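You operate a simulated robot arm through the tools that you are given. There is no shell and no other tool.

Carry out the task below with a simulated robot arm. There is one attempt and no reset: what you move stays moved.

JOB
Turn the MAY 2026 core end for end and raise the top rail.
Fine: its blue cap ends facing away from cart two; slacken the black knob, lift the rail, then tighten the knob; leave the brake on. Keep the core level.

The check looks at the end state, three seconds after you hand in, the way a careful person would. Anything else that was tipped, shoved, dropped, spilled or broken makes it a failure. Lids that push on must go on centred and level and be pressed home; caps that screw on are set level and turned clockwise until they are tight.

ROBOT AND FRAMES
A 6-joint arm with a two-finger gripper, fixed in place. Base frame: the origin is on the floor under the middle of its stand, x ahead of it, y to its left, z up; the work surface is at about z = 0.82. Units: m, degrees, N and s.
It reaches about 1.417 m from its shoulder. Its first joint turns from -166.0 to 166.0 degrees. Payload 3.43 kg.
The TCP is the grasp point between the finger pads, 0.02 m short of the fingertips. In the tool frame z runs along the fingers and y along their closing line. The gripper opens to 0.19 m; its body begins 0.248 m behind the TCP.
Orientation is told as [roll, pitch, yaw] about the base's x, y, z axes, in that order, counted from this pose: with the fingers straight down and closing along the base's y, the tool's x points along the base's -x, its y along +y and its z along -z.

CONTROLS
- The arm moves only by the tool step_arm. Its arguments are lists of equal length, an entry for each row: "delta_pos": the shift along the tool's x, y, z in units of 250 mm (1.0 is 250 mm), a list of three; "delta_rot": the turn, a rotation vector about the tool's x, y, z in units of 180 degrees (1.0 is 180 degrees), a list of three. In form: {"delta_pos": [[dx, dy, dz], ...], "delta_rot": [[ax, ay, az], ...]}. A call has 1 to 20 rows; each row is the pose to reach, as a shift and turn from the pose commanded when the call began, along the tool's axes at that moment. "hand" is the closure in counts, from 0 (fully open) to 255 (shut), set as the call begins (left out, the last holds). A call with a number of a shift or a turn outside -1 to 1 is refused whole. Each row takes 0.2 s and may step no farther than 0.05 m and 8.6 degrees from the row before; otherwise, or with a gripper value out of range, the whole call is refused. Where a pose cannot be reached the arm comes as near as it can. A force on the tool above 40 N (or 10 N above the force at the start of the call, whichever is more), or a blocked arm, ends the call early, and 0.2 s more pass. The fingers move at their own pace (about 0.153 m/s each) and stop on an object; they squeeze with about 22 N. The grip force told is the motor's: it shows also when the fingers shut on nothing. Time passes only in rows, and 0.2 s behind the last, so rows that repeat a pose let the fingers close. The reply holds the time, the measured pose of the TCP, the force on the tool along the base axes, the opening and the grip force, in the units named above and with some noise, with the torque about the TCP (base axes, N m) and any sound that the robot's microphone picked up.
- Cameras (640 x 400 px; columns grow to the right, rows downward): "scene" is fixed at [0.4012, 0.5126, 1.3666]; the picture's right is [-0.89, -0.45, 0.00], its down [-0.22, 0.44, -0.87] and it looks along [0.39, -0.78, -0.49] (base axes); focal length 325 px, centre (320, 200). "wrist" rides on the gripper at [0.07, -0.008, -0.288] in the tool frame; the picture's right is [0.12, 0.99, 0.00], its down [-0.96, 0.12, -0.25] and it looks along [-0.25, 0.03, 0.97] (tool axes); focal length 261 px, centre (320, 200). There is no depth. A picture from a camera that has moved, and an enlarged one, comes with that camera's place and axes in the base frame and with its lens. The place of the scene camera against the robot may be out by one fixed shift of up to 0.018 m in any direction.
- grab_frame(camera): a new picture of that camera. No time passes.
- slide_trunk(by): moves the trunk up (or, below 0, down) by that many m; the arm rides with it, the base frame stays. It gives what a move gives, with no picture.
- enlarge(camera, box): a new picture of the part [left, top, right, bottom] of that camera's present view, enlarged. No time passes.
- finish_job(): hands the job in; it is judged then, once.

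Places have to be worked out from the pictures, the camera data and where the tool is seen. Open the gripper and draw the arm clear of the work before you hand the job in, unless the task says otherwise.

The tools are called after "Emit:" by a JSON object that holds its "api" and its "payload". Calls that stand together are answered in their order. step_arm: Moves the arm, as the interface text tells. Its arguments: {"type":"object","properties":{"delta_pos":{"type":"array"},"delta_rot":{"type":"array"},"hand":{"type":"number"}},"required":["delta_pos","delta_rot"]} The other tools are called the same way: slide_trunk (by) moves the trunk up or down; grab_frame (camera) takes a picture; enlarge (camera, box) takes an enlarged picture of a part of a camera's view; finish_job () hands the job in.

At the start:

```text
time_s: 0.0
tool_pos: [0.4484, -0.5846, 1.0633]
ee_rot: [0.1, 0.0, 0.0]
ft_force: [-1.1, -0.3, 0.0]
wrist_torque: [-0.01, -0.02, -0.04]
opening: 0.1899
finger_force: 0.0
trunk travel left (down, up): [-0.3, 0.14]
```

scene: 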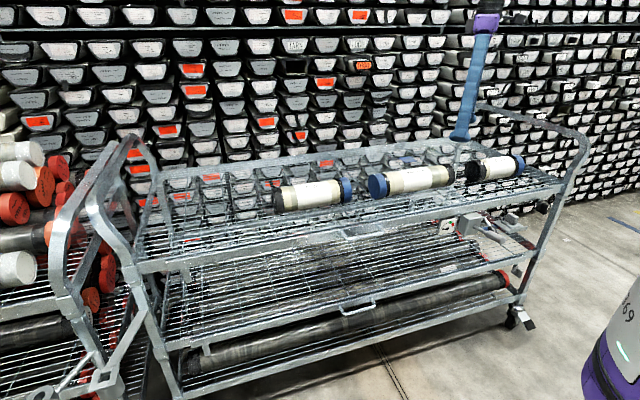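
wrist: 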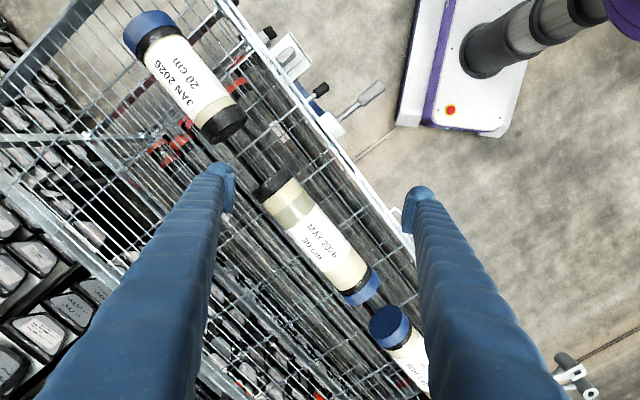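

I start by looking closer at the cores, the knob and rail from both cameras before moving anything.

Emit:
{"api": "enlarge", "payload": {"camera": "scene", "box": [240, 130, 560, 330]}}

Emit:
{"api": "enlarge", "payload": {"camera": "wrist", "box": [100, 0, 420, 200]}}

Emit:
{"api": "enlarge", "payload": {"camera": "wrist", "box": [200, 150, 520, 350]}}

Emit:
{"api": "enlarge", "payload": {"camera": "scene", "box": [0, 120, 320, 400]}}

```text
2.00 times, centred on (400, 230) of scene
camera zoom: at [0.4012, 0.5126, 1.3666], right [-0.89, -0.45, 0.0], down [-0.22, 0.44, -0.87], along [0.39, -0.78, -0.49], focal length 650 px, centre (160, 140)
```

zoom: 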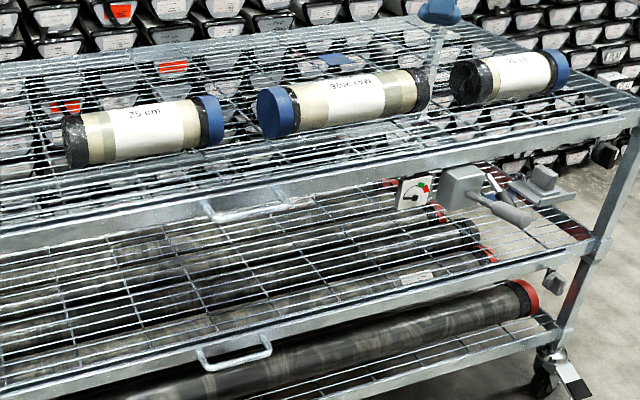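

```text
2.00 times, centred on (260, 100) of wrist
camera zoom: at [0.3786, -0.5931, 1.3512], right [-0.12, 0.99, 0.0], down [0.96, 0.12, 0.25], along [0.25, 0.03, -0.97], focal length 521 px, centre (440, 400)
```

zoom: 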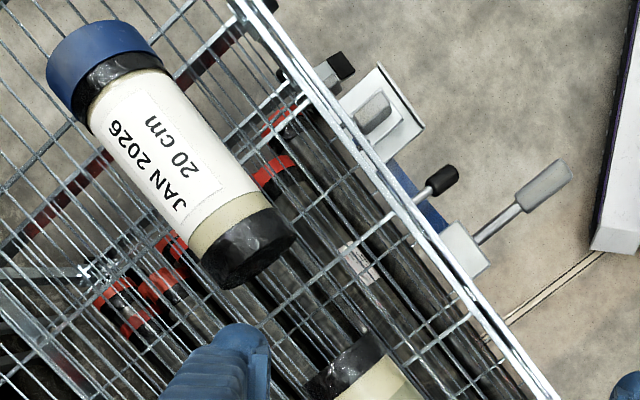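

```text
2.00 times, centred on (360, 250) of wrist
camera zoom: at [0.3786, -0.5931, 1.3512], right [-0.12, 0.99, 0.0], down [0.96, 0.12, 0.25], along [0.25, 0.03, -0.97], focal length 521 px, centre (240, 100)
```

zoom: 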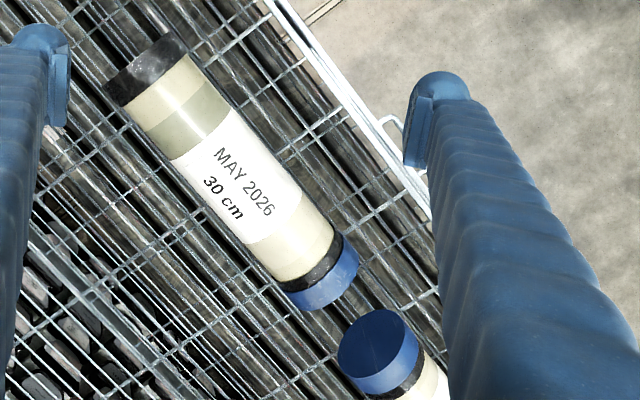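

```text
1.43 times, centred on (160, 260) of scene
camera zoom: at [0.4012, 0.5126, 1.3666], right [-0.89, -0.45, 0.0], down [-0.22, 0.44, -0.87], along [0.39, -0.78, -0.49], focal length 464 px, centre (549, 114)
```

zoom: 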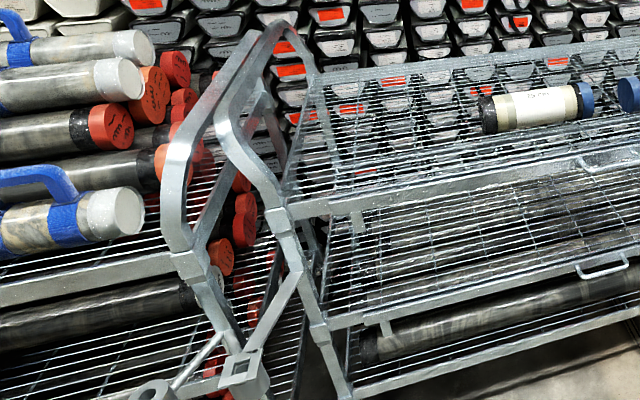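

The cart runs diagonally (about 45° in x–y), with cores on top and a mechanism (gauge, levers, black knobs) on its near-right edge. I zoom in hard on those before moving.

Emit:
{"api": "enlarge", "payload": {"camera": "scene", "box": [420, 200, 548, 280]}}

Emit:
{"api": "enlarge", "payload": {"camera": "scene", "box": [310, 210, 438, 330]}}

Emit:
{"api": "enlarge", "payload": {"camera": "wrist", "box": [220, 0, 400, 112]}}

Emit:
{"api": "enlarge", "payload": {"camera": "scene", "box": [40, 240, 240, 400]}}

Emit:
{"api": "enlarge", "payload": {"camera": "scene", "box": [420, 180, 620, 340]}}

```text
5.00 times, centred on (484, 240) of scene
camera zoom: at [0.4012, 0.5126, 1.3666], right [-0.89, -0.45, 0.0], down [-0.22, 0.44, -0.87], along [0.39, -0.78, -0.49], focal length 1625 px, centre (-500, 0)
```

zoom: 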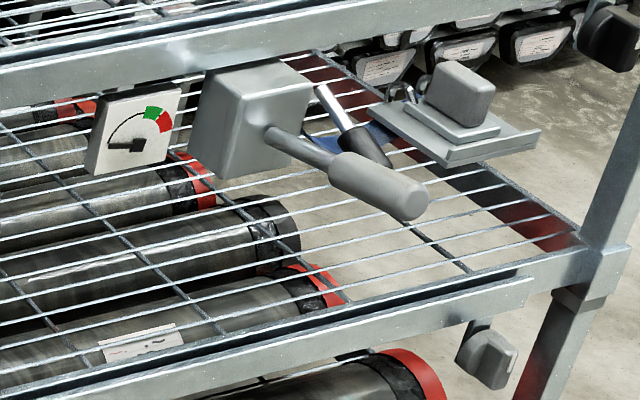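

```text
3.33 times, centred on (374, 270) of scene
camera zoom: at [0.4012, 0.5126, 1.3666], right [-0.89, -0.45, 0.0], down [-0.22, 0.44, -0.87], along [0.39, -0.78, -0.49], focal length 1083 px, centre (140, -33)
```

zoom: 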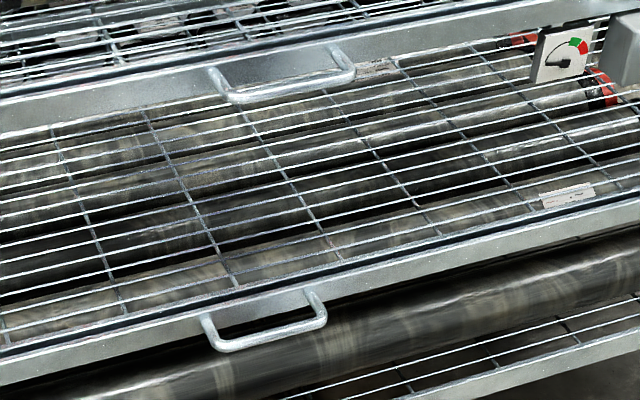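

```text
3.56 times, centred on (310, 56) of wrist
camera zoom: at [0.3786, -0.5931, 1.3512], right [-0.12, 0.99, 0.0], down [0.96, 0.12, 0.25], along [0.25, 0.03, -0.97], focal length 927 px, centre (356, 712)
```

zoom: 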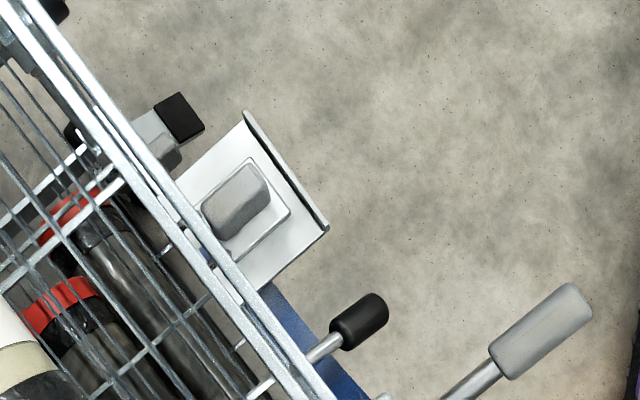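

```text
2.50 times, centred on (140, 320) of scene
camera zoom: at [0.4012, 0.5126, 1.3666], right [-0.89, -0.45, 0.0], down [-0.22, 0.44, -0.87], along [0.39, -0.78, -0.49], focal length 812 px, centre (770, -100)
```

zoom: 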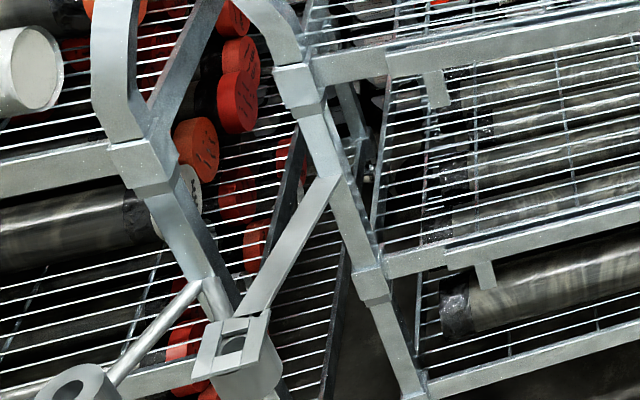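

```text
2.50 times, centred on (520, 260) of scene
camera zoom: at [0.4012, 0.5126, 1.3666], right [-0.89, -0.45, 0.0], down [-0.22, 0.44, -0.87], along [0.39, -0.78, -0.49], focal length 812 px, centre (-180, 50)
```

zoom: 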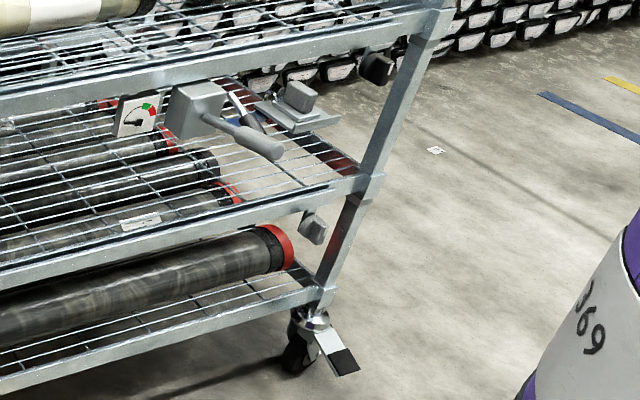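

Two sliding front rails with U-handles: the top one appears to be locked by a black block knob at its right end, the second by a grey one; the caster pedal is the brake. I first bring the gripper over the MAY core with the fingers across its axis, staying at the present height (well above everything), for a better look.

Emit:
{"api": "step_arm", "payload": {"delta_pos": [[-0.09, 0.01, 0], [-0.18, 0.02, 0], [-0.27, 0.03, 0], [-0.36, 0.04, 0], [-0.45, 0.05, 0], [-0.54, 0.056, 0], [-0.54, 0.056, 0]], "delta_rot": [[0, 0, -0.042], [0, 0, -0.084], [0, 0, -0.126], [0, 0, -0.168], [0, 0, -0.21], [0, 0, -0.25], [0, 0, -0.25]]}}

```text
time_s: 1.6
tool_pos: [0.5825, -0.5705, 1.064]
ee_rot: [-0.1, -0.1, 45.1]
ft_force: [-0.1, -0.3, 0.6]
wrist_torque: [-0.03, -0.01, 0.03]
opening: 0.1901
finger_force: 0.0
trunk travel left (down, up): [-0.3, 0.14]
```

The move went as commanded; now I look at the core from above.

Emit:
{"api": "grab_frame", "payload": {"camera": "wrist"}}

Emit:
{"api": "grab_frame", "payload": {"camera": "scene"}}

```text
taken
camera wrist: at [0.5391, -0.6263, 1.3533], right [-0.79, 0.62, 0.0], down [0.6, 0.76, 0.25], along [0.15, 0.2, -0.97], focal length 261 px, centre (320, 200)
```

wrist: 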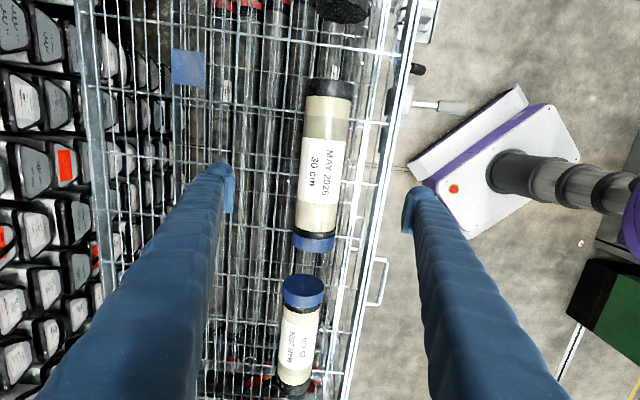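

```text
taken
```

scene: 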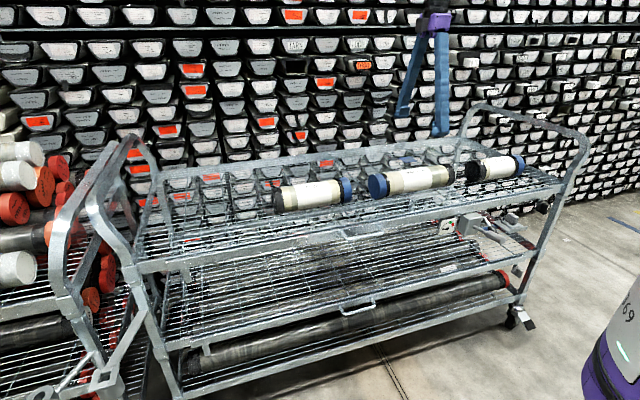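

Emit:
{"api": "enlarge", "payload": {"camera": "wrist", "box": [160, 40, 448, 220]}}

Emit:
{"api": "enlarge", "payload": {"camera": "wrist", "box": [200, 200, 456, 400]}}

Emit:
{"api": "enlarge", "payload": {"camera": "wrist", "box": [300, 0, 480, 140]}}

```text
2.22 times, centred on (304, 130) of wrist
camera zoom: at [0.5391, -0.6263, 1.3533], right [-0.79, 0.62, 0.0], down [0.6, 0.76, 0.25], along [0.15, 0.2, -0.97], focal length 579 px, centre (356, 356)
```

zoom: 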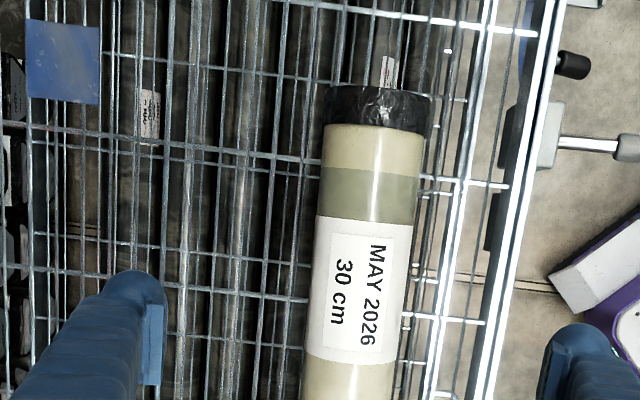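

```text
2.00 times, centred on (328, 300) of wrist
camera zoom: at [0.5391, -0.6263, 1.3533], right [-0.79, 0.62, 0.0], down [0.6, 0.76, 0.25], along [0.15, 0.2, -0.97], focal length 521 px, centre (304, 0)
```

zoom: 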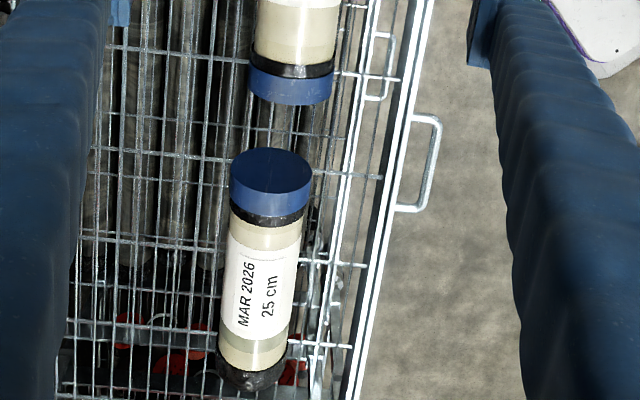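

```text
2.86 times, centred on (390, 70) of wrist
camera zoom: at [0.5391, -0.6263, 1.3533], right [-0.79, 0.62, 0.0], down [0.6, 0.76, 0.25], along [0.15, 0.2, -0.97], focal length 745 px, centre (120, 571)
```

zoom: 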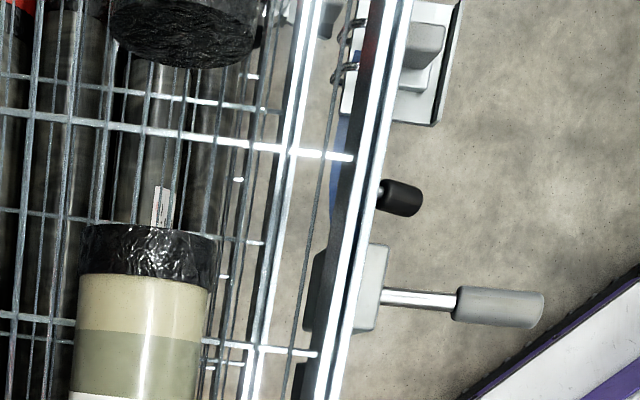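

The MAY core is ~30 cm long, ~0.075 m across, centred almost exactly under the TCP and nearly aligned; its blue cap faces the MAR core / left cart. I test that the wrist can swing 180° unloaded at this safe height (first 90°).

Emit:
{"api": "step_arm", "payload": {"delta_pos": [[0, 0, 0], [0, 0, 0], [0, 0, 0], [0, 0, 0], [0, 0, 0], [0, 0, 0], [0, 0, 0], [0, 0, 0], [0, 0, 0], [0, 0, 0], [0, 0, 0], [0, 0, 0]], "delta_rot": [[0, 0, 0.045], [0, 0, 0.09], [0, 0, 0.135], [0, 0, 0.18], [0, 0, 0.225], [0, 0, 0.27], [0, 0, 0.315], [0, 0, 0.36], [0, 0, 0.405], [0, 0, 0.45], [0, 0, 0.5], [0, 0, 0.5]]}}

```text
refused: row 11 steps farther than a row can; nothing moved
```

The last step was 9°, over the limit; I even out the rows.

Emit:
{"api": "step_arm", "payload": {"delta_pos": [[0, 0, 0], [0, 0, 0], [0, 0, 0], [0, 0, 0], [0, 0, 0], [0, 0, 0], [0, 0, 0], [0, 0, 0], [0, 0, 0], [0, 0, 0], [0, 0, 0], [0, 0, 0]], "delta_rot": [[0, 0, 0.042], [0, 0, 0.084], [0, 0, 0.126], [0, 0, 0.168], [0, 0, 0.21], [0, 0, 0.252], [0, 0, 0.294], [0, 0, 0.336], [0, 0, 0.378], [0, 0, 0.42], [0, 0, 0.462], [0, 0, 0.5]]}}

```text
time_s: 4.2
tool_pos: [0.5868, -0.5708, 1.0633]
ee_rot: [0.0, 0.0, -45.1]
ft_force: [-0.6, -0.3, 0.7]
wrist_torque: [0.02, 0.01, 0.01]
opening: 0.1902
finger_force: 0.1
trunk travel left (down, up): [-0.3, 0.14]
```

First 90° fine; I continue the second 90° of the test and then look.

Emit:
{"api": "step_arm", "payload": {"delta_pos": [[0, 0, 0], [0, 0, 0], [0, 0, 0], [0, 0, 0], [0, 0, 0], [0, 0, 0], [0, 0, 0], [0, 0, 0], [0, 0, 0], [0, 0, 0], [0, 0, 0], [0, 0, 0]], "delta_rot": [[0, 0, 0.042], [0, 0, 0.084], [0, 0, 0.126], [0, 0, 0.168], [0, 0, 0.21], [0, 0, 0.252], [0, 0, 0.294], [0, 0, 0.336], [0, 0, 0.378], [0, 0, 0.42], [0, 0, 0.462], [0, 0, 0.5]]}}

Emit:
{"api": "grab_frame", "payload": {"camera": "wrist"}}

Emit:
{"api": "grab_frame", "payload": {"camera": "scene"}}

```text
time_s: 6.8
tool_pos: [0.5853, -0.5714, 1.0632]
ee_rot: [0.0, 0.0, -135.1]
ft_force: [0.1, -0.7, -0.4]
wrist_torque: [0.03, 0.0, 0.01]
opening: 0.1899
finger_force: 0.1
trunk travel left (down, up): [-0.3, 0.14]
```

```text
taken
camera wrist: at [0.6284, -0.5154, 1.351], right [0.79, -0.62, 0.0], down [-0.6, -0.76, 0.25], along [-0.15, -0.19, -0.97], focal length 261 px, centre (320, 200)
```

wrist: 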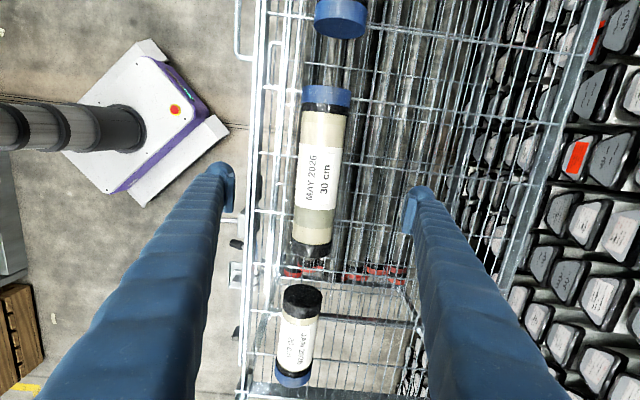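

```text
taken
```

scene: 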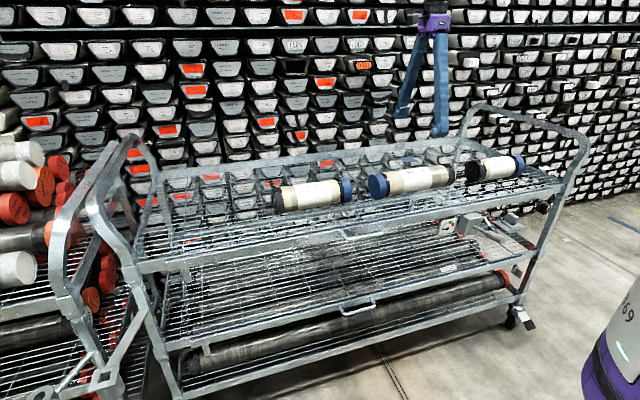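

The wrist swings freely and both views agree: core centre ≈ [0.580, -0.572], axis at about 47° yaw. I narrow the fingers to ~0.13 m, trim 2° of yaw and come down to z≈0.95 for a check.

Emit:
{"api": "step_arm", "payload": {"delta_pos": [[-0.014, -0.008, 0.0], [-0.014, -0.008, 0.09], [-0.014, -0.008, 0.18], [-0.014, -0.008, 0.27], [-0.014, -0.008, 0.36], [-0.014, -0.008, 0.45], [-0.014, -0.008, 0.45]], "delta_rot": [[0, 0, -0.0117], [0, 0, -0.0117], [0, 0, -0.0117], [0, 0, -0.0117], [0, 0, -0.0117], [0, 0, -0.0117], [0, 0, -0.0117]], "hand": 80}}

Emit:
{"api": "grab_frame", "payload": {"camera": "wrist"}}

Emit:
{"api": "enlarge", "payload": {"camera": "scene", "box": [320, 100, 512, 220]}}

```text
time_s: 8.4
tool_pos: [0.5815, -0.5748, 0.949]
ee_rot: [0.0, -0.1, -132.8]
ft_force: [0.3, 0.6, 0.6]
wrist_torque: [0.03, 0.02, -0.02]
opening: 0.1301
finger_force: 0.1
trunk travel left (down, up): [-0.3, 0.14]
```

```text
taken
camera wrist: at [0.6234, -0.5174, 1.2371], right [0.81, -0.59, 0.0], down [-0.57, -0.78, 0.25], along [-0.15, -0.2, -0.97], focal length 261 px, centre (320, 200)
```

wrist: 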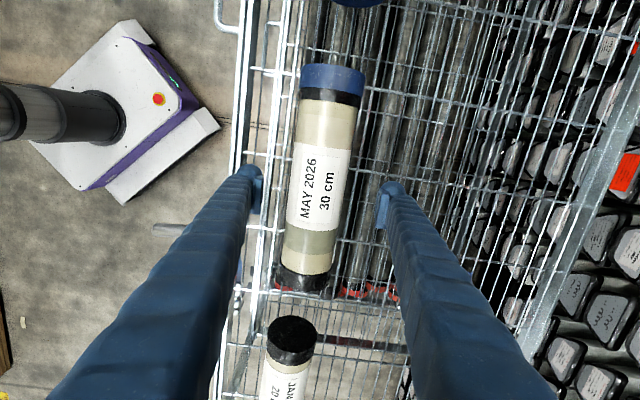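

```text
3.33 times, centred on (416, 160) of scene
camera zoom: at [0.4012, 0.5126, 1.3666], right [-0.89, -0.45, 0.0], down [-0.22, 0.44, -0.87], along [0.39, -0.78, -0.49], focal length 1083 px, centre (0, 333)
```

zoom: 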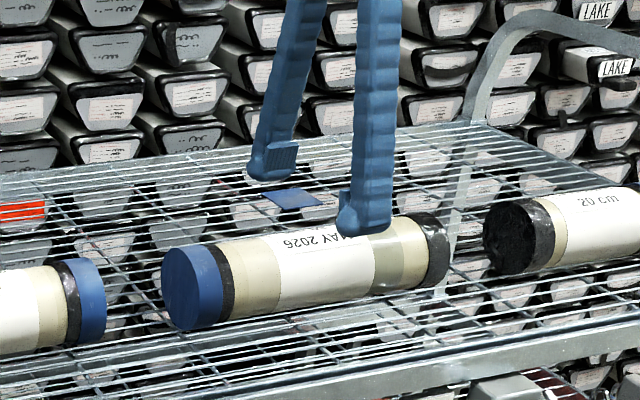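

Alignment is good (core passes under the TCP within ~2 mm laterally). I shift 3 mm along the core and lower to axis height z≈0.863 with fingers still open.

Emit:
{"api": "step_arm", "payload": {"delta_pos": [[-0.012, 0, 0.05], [-0.012, 0, 0.1], [-0.012, 0, 0.15], [-0.012, 0, 0.2], [-0.012, 0, 0.25], [-0.012, 0, 0.3], [-0.012, 0, 0.345], [-0.012, 0, 0.345]], "delta_rot": [[0, 0, 0], [0, 0, 0], [0, 0, 0], [0, 0, 0], [0, 0, 0], [0, 0, 0], [0, 0, 0], [0, 0, 0]]}}

Emit:
{"api": "enlarge", "payload": {"camera": "scene", "box": [340, 120, 500, 220]}}

Emit:
{"api": "grab_frame", "payload": {"camera": "wrist"}}

```text
time_s: 10.2
tool_pos: [0.5779, -0.5731, 0.864]
ee_rot: [0.0, 0.1, -132.9]
ft_force: [0.1, 0.0, 0.5]
wrist_torque: [0.0, -0.03, -0.03]
opening: 0.1303
finger_force: 0.0
trunk travel left (down, up): [-0.3, 0.14]
```

```text
4.00 times, centred on (420, 170) of scene
camera zoom: at [0.4012, 0.5126, 1.3666], right [-0.89, -0.45, 0.0], down [-0.22, 0.44, -0.87], along [0.39, -0.78, -0.49], focal length 1300 px, centre (-80, 320)
```

zoom: 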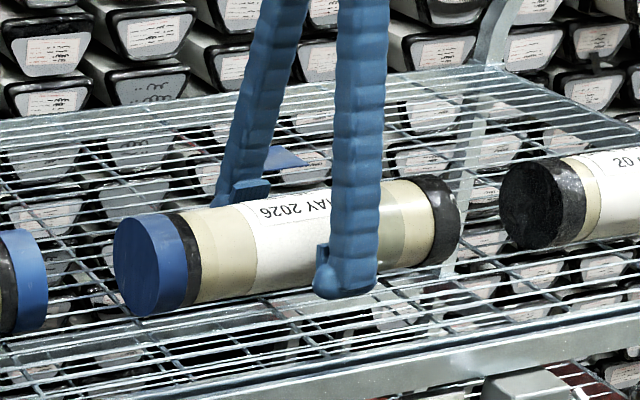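

```text
taken
camera wrist: at [0.6193, -0.5161, 1.1524], right [0.81, -0.59, 0.0], down [-0.57, -0.78, 0.25], along [-0.15, -0.2, -0.97], focal length 261 px, centre (320, 200)
```

wrist: 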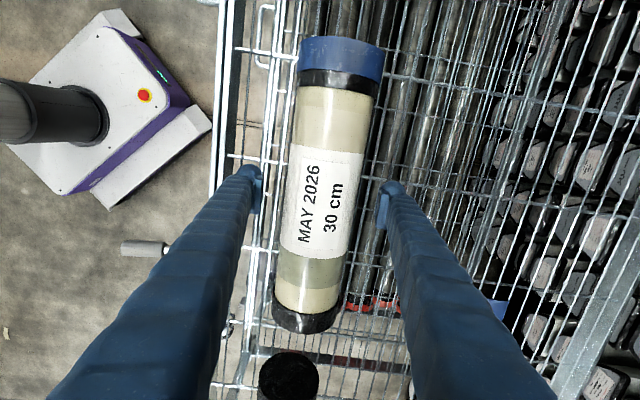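

TCP is at axis height, core centred lengthwise and ~3 mm off sideways; I correct that and close the fingers.

Emit:
{"api": "step_arm", "payload": {"delta_pos": [[0, 0.012, 0], [0, 0.012, 0], [0, 0.012, 0], [0, 0.012, 0], [0, 0.012, 0], [0, 0.012, 0]], "delta_rot": [[0, 0, 0], [0, 0, 0], [0, 0, 0], [0, 0, 0], [0, 0, 0], [0, 0, 0]], "hand": 255}}

```text
time_s: 11.6
tool_pos: [0.5798, -0.5754, 0.8644]
ee_rot: [0.0, 0.0, -133.0]
ft_force: [-5.3, 3.4, 1.6]
wrist_torque: [0.0, 0.11, -0.1]
opening: 0.085
finger_force: 22.4
trunk travel left (down, up): [-0.3, 0.14]
```

Gripped at 0.085 m opening with 22 N. I lift a little (2 cm) gently to read the weight and check it stays level.

Emit:
{"api": "step_arm", "payload": {"delta_pos": [[0, 0, -0.02], [0, 0, -0.04], [0, 0, -0.06], [0, 0, -0.08], [0, 0, -0.08], [0, 0, -0.08]], "delta_rot": [[0, 0, 0], [0, 0, 0], [0, 0, 0], [0, 0, 0], [0, 0, 0], [0, 0, 0]]}}

Emit:
{"api": "enlarge", "payload": {"camera": "scene", "box": [340, 120, 500, 220]}}

Emit:
{"api": "grab_frame", "payload": {"camera": "wrist"}}

```text
time_s: 13.0
tool_pos: [0.5809, -0.5761, 0.8845]
ee_rot: [0.1, 0.1, -132.9]
ft_force: [5.6, -2.6, 0.7]
wrist_torque: [-0.44, -0.35, 0.03]
opening: 0.0824
finger_force: 21.9
trunk travel left (down, up): [-0.3, 0.14]
```

```text
4.00 times, centred on (420, 170) of scene
camera zoom: at [0.4012, 0.5126, 1.3666], right [-0.89, -0.45, 0.0], down [-0.22, 0.44, -0.87], along [0.39, -0.78, -0.49], focal length 1300 px, centre (-80, 320)
```

zoom: 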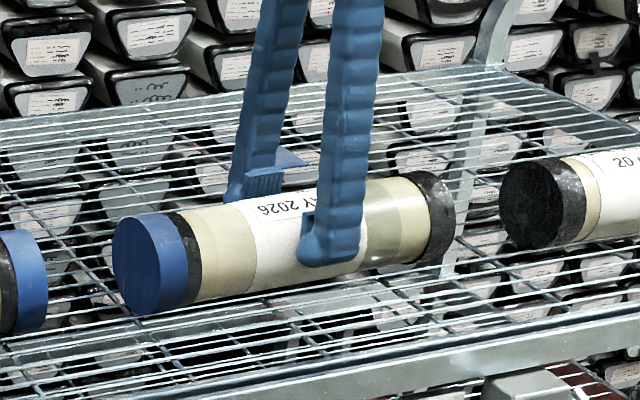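

```text
taken
camera wrist: at [0.6222, -0.5188, 1.1731], right [0.81, -0.59, 0.0], down [-0.57, -0.78, 0.25], along [-0.15, -0.2, -0.97], focal length 261 px, centre (320, 200)
```

wrist: 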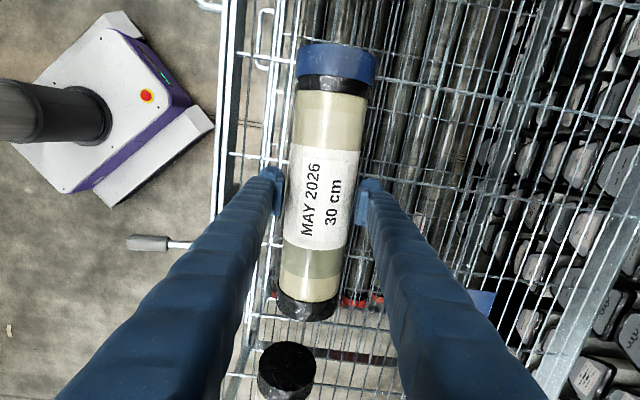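

The fingers slid up the core (opening 0.085 → 0.082, no weight on the tool); the core is still resting on the shelf. I look closely at the finger pads and the core before regripping lower.

Emit:
{"api": "enlarge", "payload": {"camera": "scene", "box": [388, 150, 452, 190]}}

Emit:
{"api": "enlarge", "payload": {"camera": "wrist", "box": [240, 130, 400, 230]}}

Emit:
{"api": "enlarge", "payload": {"camera": "scene", "box": [360, 150, 424, 220]}}

```text
10.00 times, centred on (420, 170) of scene
camera zoom: at [0.4012, 0.5126, 1.3666], right [-0.89, -0.45, 0.0], down [-0.22, 0.44, -0.87], along [0.39, -0.78, -0.49], focal length 3250 px, centre (-680, 500)
```

zoom: 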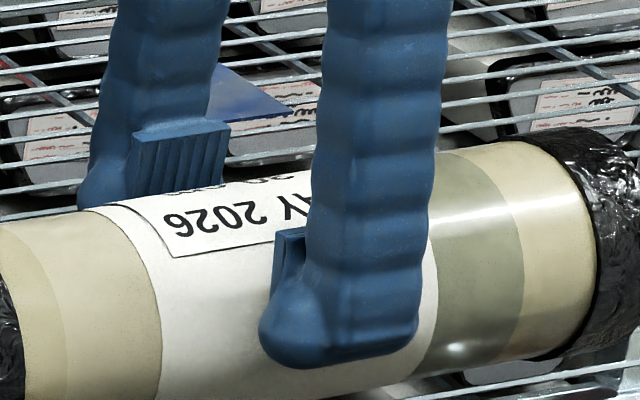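

```text
4.00 times, centred on (320, 180) of wrist
camera zoom: at [0.6222, -0.5188, 1.1731], right [0.81, -0.59, 0.0], down [-0.57, -0.78, 0.25], along [-0.15, -0.2, -0.97], focal length 1043 px, centre (320, 280)
```

zoom: 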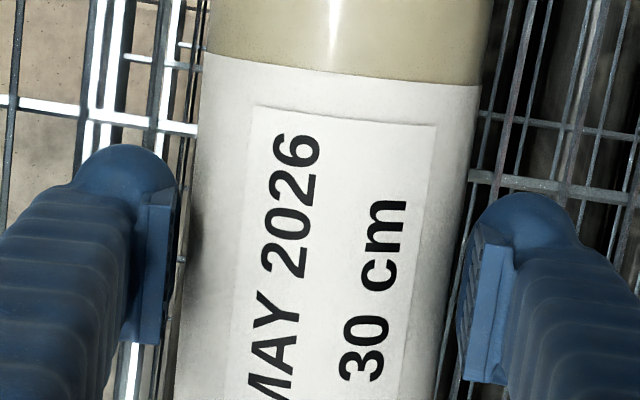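

```text
5.71 times, centred on (392, 185) of scene
camera zoom: at [0.4012, 0.5126, 1.3666], right [-0.89, -0.45, 0.0], down [-0.22, 0.44, -0.87], along [0.39, -0.78, -0.49], focal length 1857 px, centre (-91, 286)
```

zoom: 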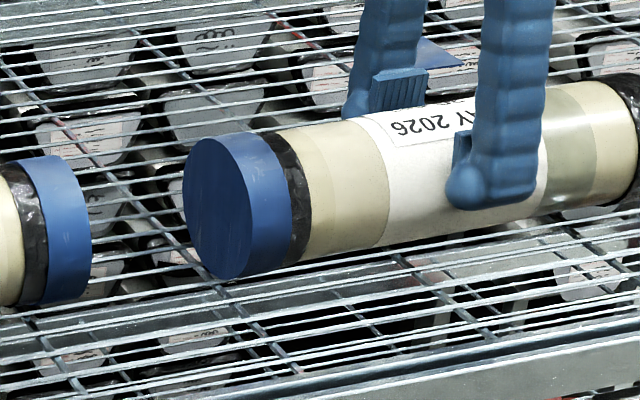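

The pads are short ribbed blocks (about ±1.3 cm around the TCP), standing proud of the fingers, so gripping with them below the core's equator will cradle it. I open, go down to z≈0.846 (tips just above the mesh) and close again.

Emit:
{"api": "step_arm", "payload": {"delta_pos": [[0, 0, 0], [0, 0, 0], [0, 0, 0.0], [0, 0, 0.04], [0, 0, 0.08], [0, 0, 0.12], [0, 0, 0.15], [0, 0, 0.15]], "delta_rot": [[0, 0, 0], [0, 0, 0], [0, 0, 0], [0, 0, 0], [0, 0, 0], [0, 0, 0], [0, 0, 0], [0, 0, 0]], "hand": 80}}

Emit:
{"api": "enlarge", "payload": {"camera": "scene", "box": [370, 140, 466, 200]}}

Emit:
{"api": "grab_frame", "payload": {"camera": "wrist"}}

```text
time_s: 14.8
tool_pos: [0.5805, -0.5774, 0.8458]
ee_rot: [0.0, 0.1, -132.9]
ft_force: [0.4, 0.8, 0.4]
wrist_torque: [-0.03, 0.02, 0.0]
opening: 0.1304
finger_force: 0.2
trunk travel left (down, up): [-0.3, 0.14]
```

```text
6.67 times, centred on (418, 170) of scene
camera zoom: at [0.4012, 0.5126, 1.3666], right [-0.89, -0.45, 0.0], down [-0.22, 0.44, -0.87], along [0.39, -0.78, -0.49], focal length 2166 px, centre (-333, 400)
```

zoom: 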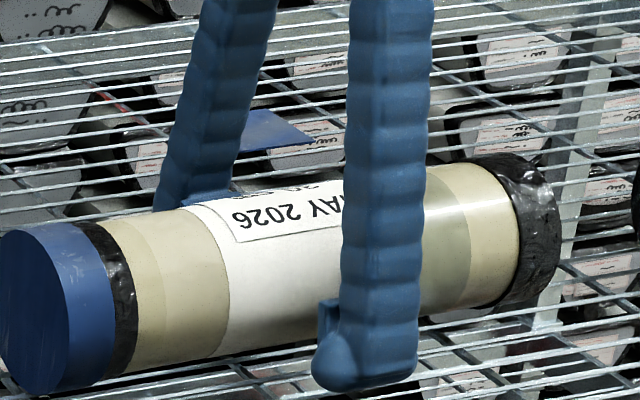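

```text
taken
camera wrist: at [0.622, -0.5197, 1.1349], right [0.81, -0.59, 0.0], down [-0.57, -0.78, 0.25], along [-0.15, -0.2, -0.97], focal length 261 px, centre (320, 200)
```

wrist: 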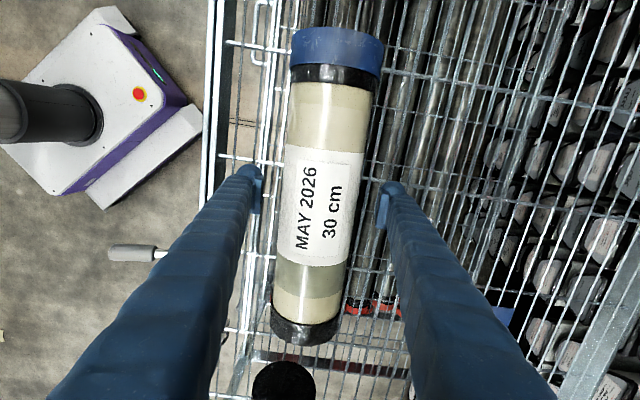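

Positioned at z≈0.846 with clear tips and the core centred both ways; closing now.

Emit:
{"api": "step_arm", "payload": {"delta_pos": [[0, 0, 0], [0, 0, 0], [0, 0, 0], [0, 0, 0], [0, 0, 0], [0, 0, 0]], "delta_rot": [[0, 0, 0], [0, 0, 0], [0, 0, 0], [0, 0, 0], [0, 0, 0], [0, 0, 0]], "hand": 255}}

```text
time_s: 16.2
tool_pos: [0.5812, -0.5775, 0.8468]
ee_rot: [-0.2, 0.1, -132.9]
ft_force: [-2.9, 3.8, -0.4]
wrist_torque: [0.0, -0.02, 0.02]
opening: 0.0887
finger_force: 22.2
trunk travel left (down, up): [-0.3, 0.14]
```

Opening now reads 0.0887 m, so this is nearer the true widest line. I lift very gently, 1 cm, and read the load.

Emit:
{"api": "step_arm", "payload": {"delta_pos": [[0, 0, -0.01], [0, 0, -0.02], [0, 0, -0.03], [0, 0, -0.04], [0, 0, -0.04]], "delta_rot": [[0, 0, 0], [0, 0, 0], [0, 0, 0], [0, 0, 0], [0, 0, 0]]}}

Emit:
{"api": "enlarge", "payload": {"camera": "scene", "box": [370, 140, 466, 200]}}

```text
time_s: 17.4
tool_pos: [0.5808, -0.5752, 0.8557]
ee_rot: [-0.2, 0.0, -132.9]
ft_force: [0.8, -1.0, -16.6]
wrist_torque: [-0.02, 0.0, 0.02]
opening: 0.0888
finger_force: 21.8
trunk travel left (down, up): [-0.3, 0.14]
```

```text
6.67 times, centred on (418, 170) of scene
camera zoom: at [0.4012, 0.5126, 1.3666], right [-0.89, -0.45, 0.0], down [-0.22, 0.44, -0.87], along [0.39, -0.78, -0.49], focal length 2166 px, centre (-333, 400)
```

zoom: 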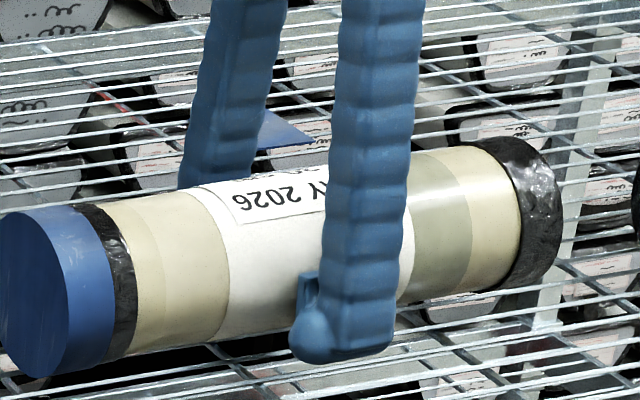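

The core is off the mesh: 16.6 N load, near-zero torque, opening unchanged. I raise it steadily to z≈0.99 so that it will clear the neighbouring cores when turned.

Emit:
{"api": "step_arm", "payload": {"delta_pos": [[0, 0, -0.02], [0, 0, -0.05], [0, 0, -0.09], [0, 0, -0.14], [0, 0, -0.19], [0, 0, -0.24], [0, 0, -0.29], [0, 0, -0.34], [0, 0, -0.39], [0, 0, -0.44], [0, 0, -0.48], [0, 0, -0.51], [0, 0, -0.53], [0, 0, -0.54], [0, 0, -0.54]], "delta_rot": [[0, 0, 0], [0, 0, 0], [0, 0, 0], [0, 0, 0], [0, 0, 0], [0, 0, 0], [0, 0, 0], [0, 0, 0], [0, 0, 0], [0, 0, 0], [0, 0, 0], [0, 0, 0], [0, 0, 0], [0, 0, 0], [0, 0, 0]]}}

Emit:
{"api": "grab_frame", "payload": {"camera": "scene"}}

Emit:
{"api": "grab_frame", "payload": {"camera": "wrist"}}

```text
time_s: 20.6
tool_pos: [0.5818, -0.5757, 0.9897]
ee_rot: [-0.1, 0.0, -132.9]
ft_force: [-0.5, 0.2, -17.0]
wrist_torque: [-0.02, -0.03, 0.01]
opening: 0.0887
finger_force: 22.1
trunk travel left (down, up): [-0.3, 0.14]
```

```text
taken
```

scene: 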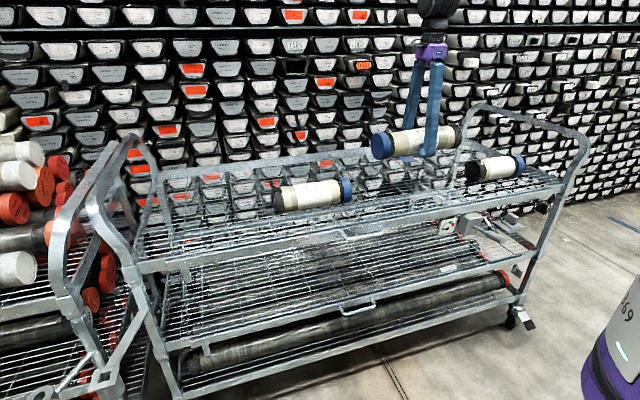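

```text
taken
camera wrist: at [0.6234, -0.518, 1.2787], right [0.81, -0.59, 0.0], down [-0.57, -0.78, 0.25], along [-0.15, -0.2, -0.97], focal length 261 px, centre (320, 200)
```

wrist: 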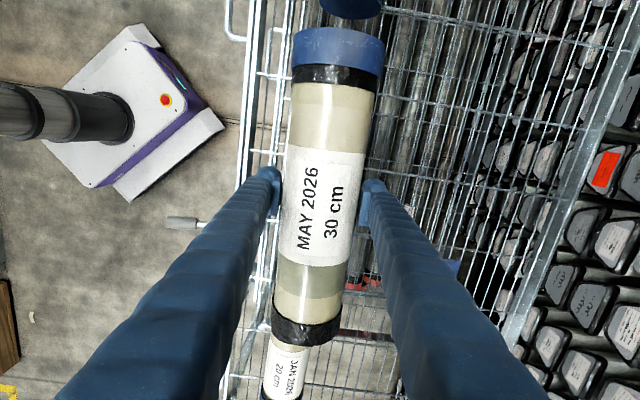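

Held level (17 N, no torque, opening steady). Now I turn 180° about the vertical, in two slow 90° halves.

Emit:
{"api": "step_arm", "payload": {"delta_pos": [[0, 0, 0], [0, 0, 0], [0, 0, 0], [0, 0, 0], [0, 0, 0], [0, 0, 0], [0, 0, 0], [0, 0, 0], [0, 0, 0], [0, 0, 0], [0, 0, 0], [0, 0, 0], [0, 0, 0], [0, 0, 0], [0, 0, 0], [0, 0, 0], [0, 0, 0], [0, 0, 0]], "delta_rot": [[0, 0, -0.01], [0, 0, -0.03], [0, 0, -0.06], [0, 0, -0.095], [0, 0, -0.13], [0, 0, -0.165], [0, 0, -0.2], [0, 0, -0.235], [0, 0, -0.27], [0, 0, -0.305], [0, 0, -0.34], [0, 0, -0.375], [0, 0, -0.41], [0, 0, -0.44], [0, 0, -0.465], [0, 0, -0.485], [0, 0, -0.5], [0, 0, -0.5]]}}

Emit:
{"api": "grab_frame", "payload": {"camera": "scene"}}

```text
time_s: 24.4
tool_pos: [0.5809, -0.576, 0.9908]
ee_rot: [0.0, 0.0, -42.8]
ft_force: [-0.1, 0.3, -17.5]
wrist_torque: [-0.01, 0.0, -0.02]
opening: 0.0886
finger_force: 21.9
trunk travel left (down, up): [-0.3, 0.14]
```

```text
taken
```

scene: 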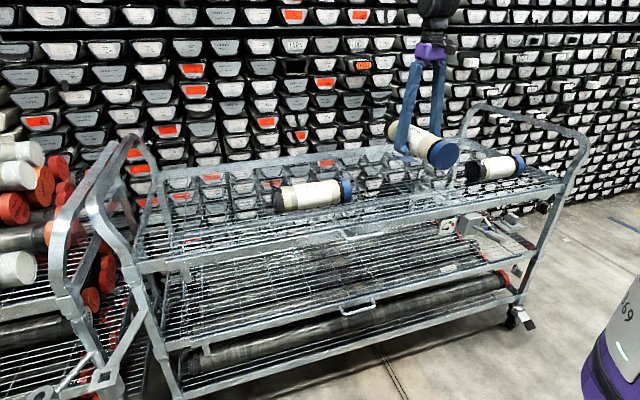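

Halfway and still level and secure; completing the second 90°.

Emit:
{"api": "step_arm", "payload": {"delta_pos": [[0, 0, 0], [0, 0, 0], [0, 0, 0], [0, 0, 0], [0, 0, 0], [0, 0, 0], [0, 0, 0], [0, 0, 0], [0, 0, 0], [0, 0, 0], [0, 0, 0], [0, 0, 0], [0, 0, 0], [0, 0, 0], [0, 0, 0], [0, 0, 0], [0, 0, 0], [0, 0, 0]], "delta_rot": [[0, 0, -0.01], [0, 0, -0.03], [0, 0, -0.06], [0, 0, -0.095], [0, 0, -0.13], [0, 0, -0.165], [0, 0, -0.2], [0, 0, -0.235], [0, 0, -0.27], [0, 0, -0.305], [0, 0, -0.34], [0, 0, -0.375], [0, 0, -0.41], [0, 0, -0.44], [0, 0, -0.465], [0, 0, -0.485], [0, 0, -0.5], [0, 0, -0.5]]}}

Emit:
{"api": "grab_frame", "payload": {"camera": "scene"}}

Emit:
{"api": "grab_frame", "payload": {"camera": "wrist"}}

```text
time_s: 28.2
tool_pos: [0.5818, -0.5753, 0.992]
ee_rot: [0.2, 0.0, 47.2]
ft_force: [-0.1, -0.4, -17.1]
wrist_torque: [0.01, -0.01, 0.0]
opening: 0.0888
finger_force: 22.4
trunk travel left (down, up): [-0.3, 0.14]
```

```text
taken
```

scene: 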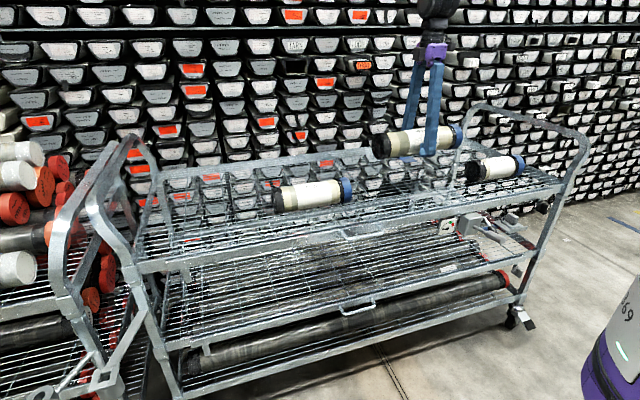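

```text
taken
camera wrist: at [0.5401, -0.6336, 1.2793], right [-0.81, 0.59, 0.0], down [0.57, 0.78, 0.25], along [0.14, 0.2, -0.97], focal length 261 px, centre (320, 200)
```

wrist: 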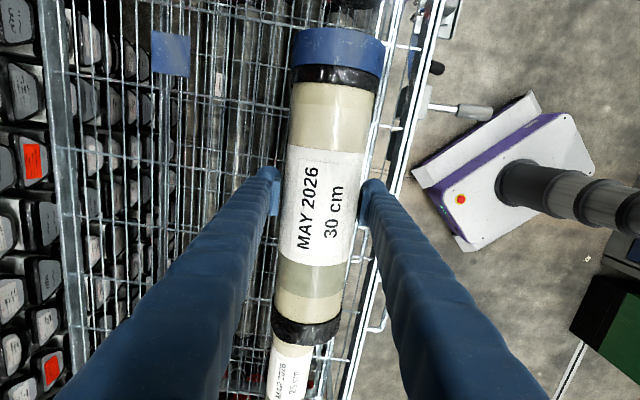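

The turn is complete with blue now facing the JAN side, away from the left cart. I lower 13.5 cm, staying level, to just above the mesh.

Emit:
{"api": "step_arm", "payload": {"delta_pos": [[0, 0, 0.01], [0, 0, 0.03], [0, 0, 0.06], [0, 0, 0.1], [0, 0, 0.15], [0, 0, 0.2], [0, 0, 0.25], [0, 0, 0.3], [0, 0, 0.35], [0, 0, 0.4], [0, 0, 0.44], [0, 0, 0.475], [0, 0, 0.505], [0, 0, 0.525], [0, 0, 0.54], [0, 0, 0.545], [0, 0, 0.545]], "delta_rot": [[0, 0, 0], [0, 0, 0], [0, 0, 0], [0, 0, 0], [0, 0, 0], [0, 0, 0], [0, 0, 0], [0, 0, 0], [0, 0, 0], [0, 0, 0], [0, 0, 0], [0, 0, 0], [0, 0, 0], [0, 0, 0], [0, 0, 0], [0, 0, 0], [0, 0, 0]]}}

Emit:
{"api": "enlarge", "payload": {"camera": "scene", "box": [330, 110, 522, 230]}}

Emit:
{"api": "grab_frame", "payload": {"camera": "wrist"}}

```text
time_s: 31.8
tool_pos: [0.5805, -0.5762, 0.8559]
ee_rot: [0.1, -0.1, 47.0]
ft_force: [-0.1, -0.8, -16.7]
wrist_torque: [0.02, 0.03, 0.04]
opening: 0.0886
finger_force: 21.8
trunk travel left (down, up): [-0.3, 0.14]
```

```text
3.33 times, centred on (426, 170) of scene
camera zoom: at [0.4012, 0.5126, 1.3666], right [-0.89, -0.45, 0.0], down [-0.22, 0.44, -0.87], along [0.39, -0.78, -0.49], focal length 1083 px, centre (-33, 300)
```

zoom: 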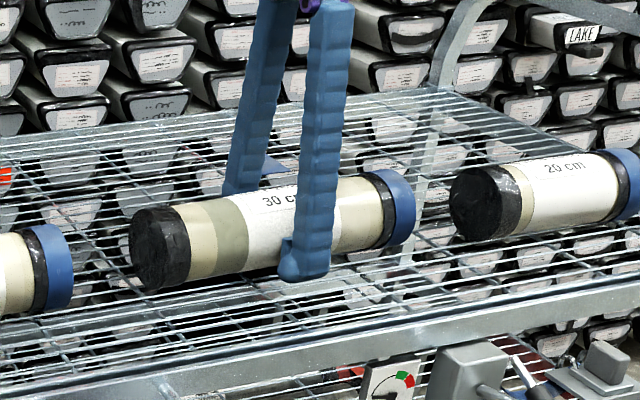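

```text
taken
camera wrist: at [0.5393, -0.6333, 1.1435], right [-0.81, 0.59, 0.0], down [0.57, 0.78, 0.25], along [0.14, 0.2, -0.97], focal length 261 px, centre (320, 200)
```

wrist: 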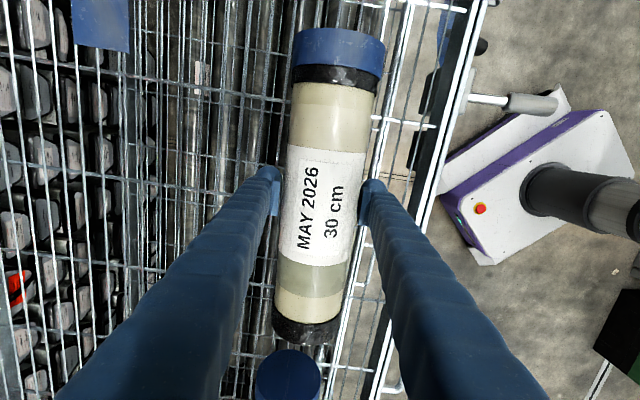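

Still holding at 1 cm above its rest height with safe gaps at both ends; I creep down the last centimetre in 2 mm steps.

Emit:
{"api": "step_arm", "payload": {"delta_pos": [[0, 0, 0.006], [0, 0, 0.012], [0, 0, 0.018], [0, 0, 0.024], [0, 0, 0.03], [0, 0, 0.034], [0, 0, 0.036], [0, 0, 0.036], [0, 0, 0.036]], "delta_rot": [[0, 0, 0], [0, 0, 0], [0, 0, 0], [0, 0, 0], [0, 0, 0], [0, 0, 0], [0, 0, 0], [0, 0, 0], [0, 0, 0]]}}

```text
time_s: 33.8
tool_pos: [0.5832, -0.5765, 0.8489]
ee_rot: [-0.3, 0.1, 47.1]
ft_force: [11.4, -0.9, 27.3]
wrist_torque: [-0.15, 0.41, -0.37]
opening: 0.0885
finger_force: 22.0
trunk travel left (down, up): [-0.3, 0.14]
```

It has touched down a little early (27 N up-push). I ease back up 1.5 mm to unload before opening.

Emit:
{"api": "step_arm", "payload": {"delta_pos": [[0, 0, -0.003], [0, 0, -0.006], [0, 0, -0.006]], "delta_rot": [[0, 0, 0], [0, 0, 0], [0, 0, 0]]}}

Emit:
{"api": "enlarge", "payload": {"camera": "scene", "box": [330, 110, 522, 230]}}

```text
time_s: 34.6
tool_pos: [0.581, -0.5765, 0.8488]
ee_rot: [0.1, 0.0, 47.0]
ft_force: [2.3, -7.2, 9.1]
wrist_torque: [0.0, 0.08, 0.03]
opening: 0.0885
finger_force: 22.4
trunk travel left (down, up): [-0.3, 0.14]
```

```text
3.33 times, centred on (426, 170) of scene
camera zoom: at [0.4012, 0.5126, 1.3666], right [-0.89, -0.45, 0.0], down [-0.22, 0.44, -0.87], along [0.39, -0.78, -0.49], focal length 1083 px, centre (-33, 300)
```

zoom: 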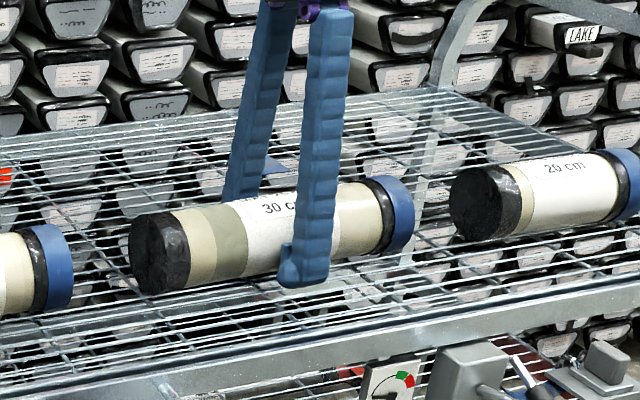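

Nearly unloaded. I rise another 1 mm, then open to ~0.11 m.

Emit:
{"api": "step_arm", "payload": {"delta_pos": [[0, 0, -0.002], [0, 0, -0.002]], "delta_rot": [[0, 0, 0], [0, 0, 0]]}}

Emit:
{"api": "step_arm", "payload": {"delta_pos": [[0, 0, 0], [0, 0, 0], [0, 0, 0], [0, 0, 0]], "delta_rot": [[0, 0, 0], [0, 0, 0], [0, 0, 0], [0, 0, 0]], "hand": 100}}

Emit:
{"api": "grab_frame", "payload": {"camera": "wrist"}}

Emit:
{"api": "enlarge", "payload": {"camera": "scene", "box": [330, 110, 522, 230]}}

```text
time_s: 35.2
tool_pos: [0.5812, -0.5753, 0.849]
ee_rot: [0.2, -0.1, 47.1]
ft_force: [-2.1, -4.0, -0.7]
wrist_torque: [0.13, 0.05, -0.09]
opening: 0.0885
finger_force: 21.3
trunk travel left (down, up): [-0.3, 0.14]
```

```text
time_s: 36.2
tool_pos: [0.5815, -0.5747, 0.85]
ee_rot: [0.0, 0.0, 47.1]
ft_force: [0.0, -1.1, 0.8]
wrist_torque: [0.0, 0.0, -0.01]
opening: 0.1156
finger_force: 0.0
trunk travel left (down, up): [-0.3, 0.14]
```

```text
taken
camera wrist: at [0.5395, -0.6333, 1.1378], right [-0.81, 0.59, 0.0], down [0.57, 0.78, 0.25], along [0.14, 0.2, -0.97], focal length 261 px, centre (320, 200)
```

wrist: 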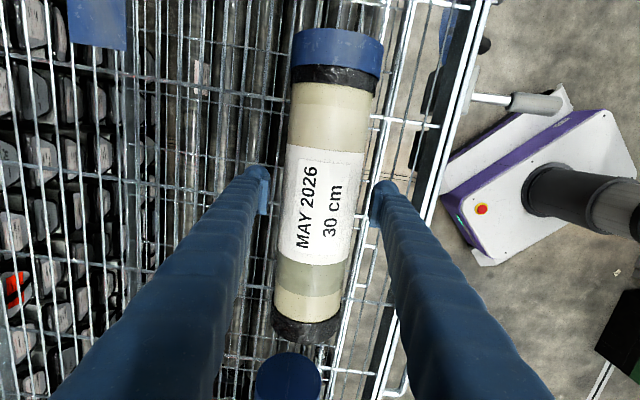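

```text
3.33 times, centred on (426, 170) of scene
camera zoom: at [0.4012, 0.5126, 1.3666], right [-0.89, -0.45, 0.0], down [-0.22, 0.44, -0.87], along [0.39, -0.78, -0.49], focal length 1083 px, centre (-33, 300)
```

zoom: 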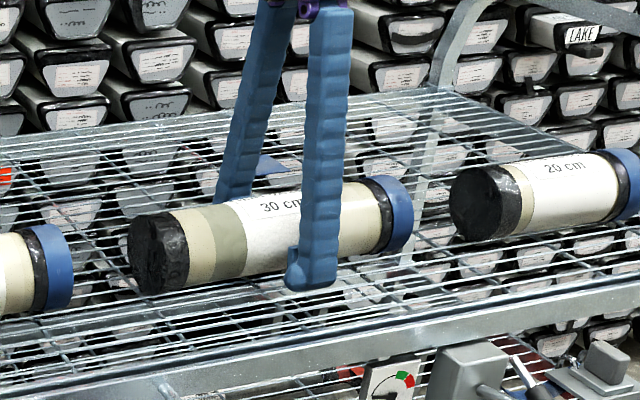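

The core rests still on the shelf, released. I raise the arm straight up to z≈1.06.

Emit:
{"api": "step_arm", "payload": {"delta_pos": [[0, 0, -0.04], [0, 0, -0.12], [0, 0, -0.22], [0, 0, -0.34], [0, 0, -0.46], [0, 0, -0.58], [0, 0, -0.7], [0, 0, -0.82], [0, 0, -0.9], [0, 0, -0.9]], "delta_rot": [[0, 0, 0], [0, 0, 0], [0, 0, 0], [0, 0, 0], [0, 0, 0], [0, 0, 0], [0, 0, 0], [0, 0, 0], [0, 0, 0], [0, 0, 0]]}}

Emit:
{"api": "grab_frame", "payload": {"camera": "wrist"}}

Emit:
{"api": "grab_frame", "payload": {"camera": "scene"}}

```text
time_s: 38.4
tool_pos: [0.5804, -0.5739, 1.074]
ee_rot: [0.0, 0.0, 47.1]
ft_force: [0.3, 0.1, -0.4]
wrist_torque: [-0.01, 0.0, -0.05]
opening: 0.1154
finger_force: 0.0
trunk travel left (down, up): [-0.3, 0.14]
```

```text
taken
camera wrist: at [0.5376, -0.6311, 1.3627], right [-0.81, 0.59, 0.0], down [0.57, 0.78, 0.25], along [0.14, 0.2, -0.97], focal length 261 px, centre (320, 200)
```

wrist: 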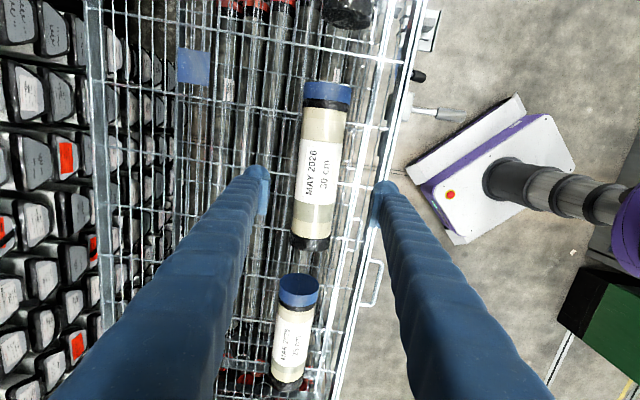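

```text
taken
```

scene: 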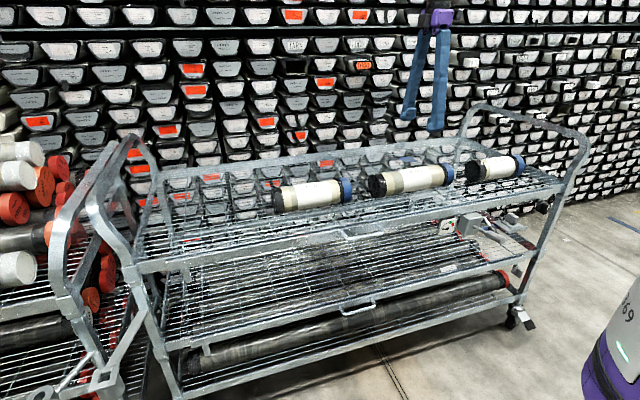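

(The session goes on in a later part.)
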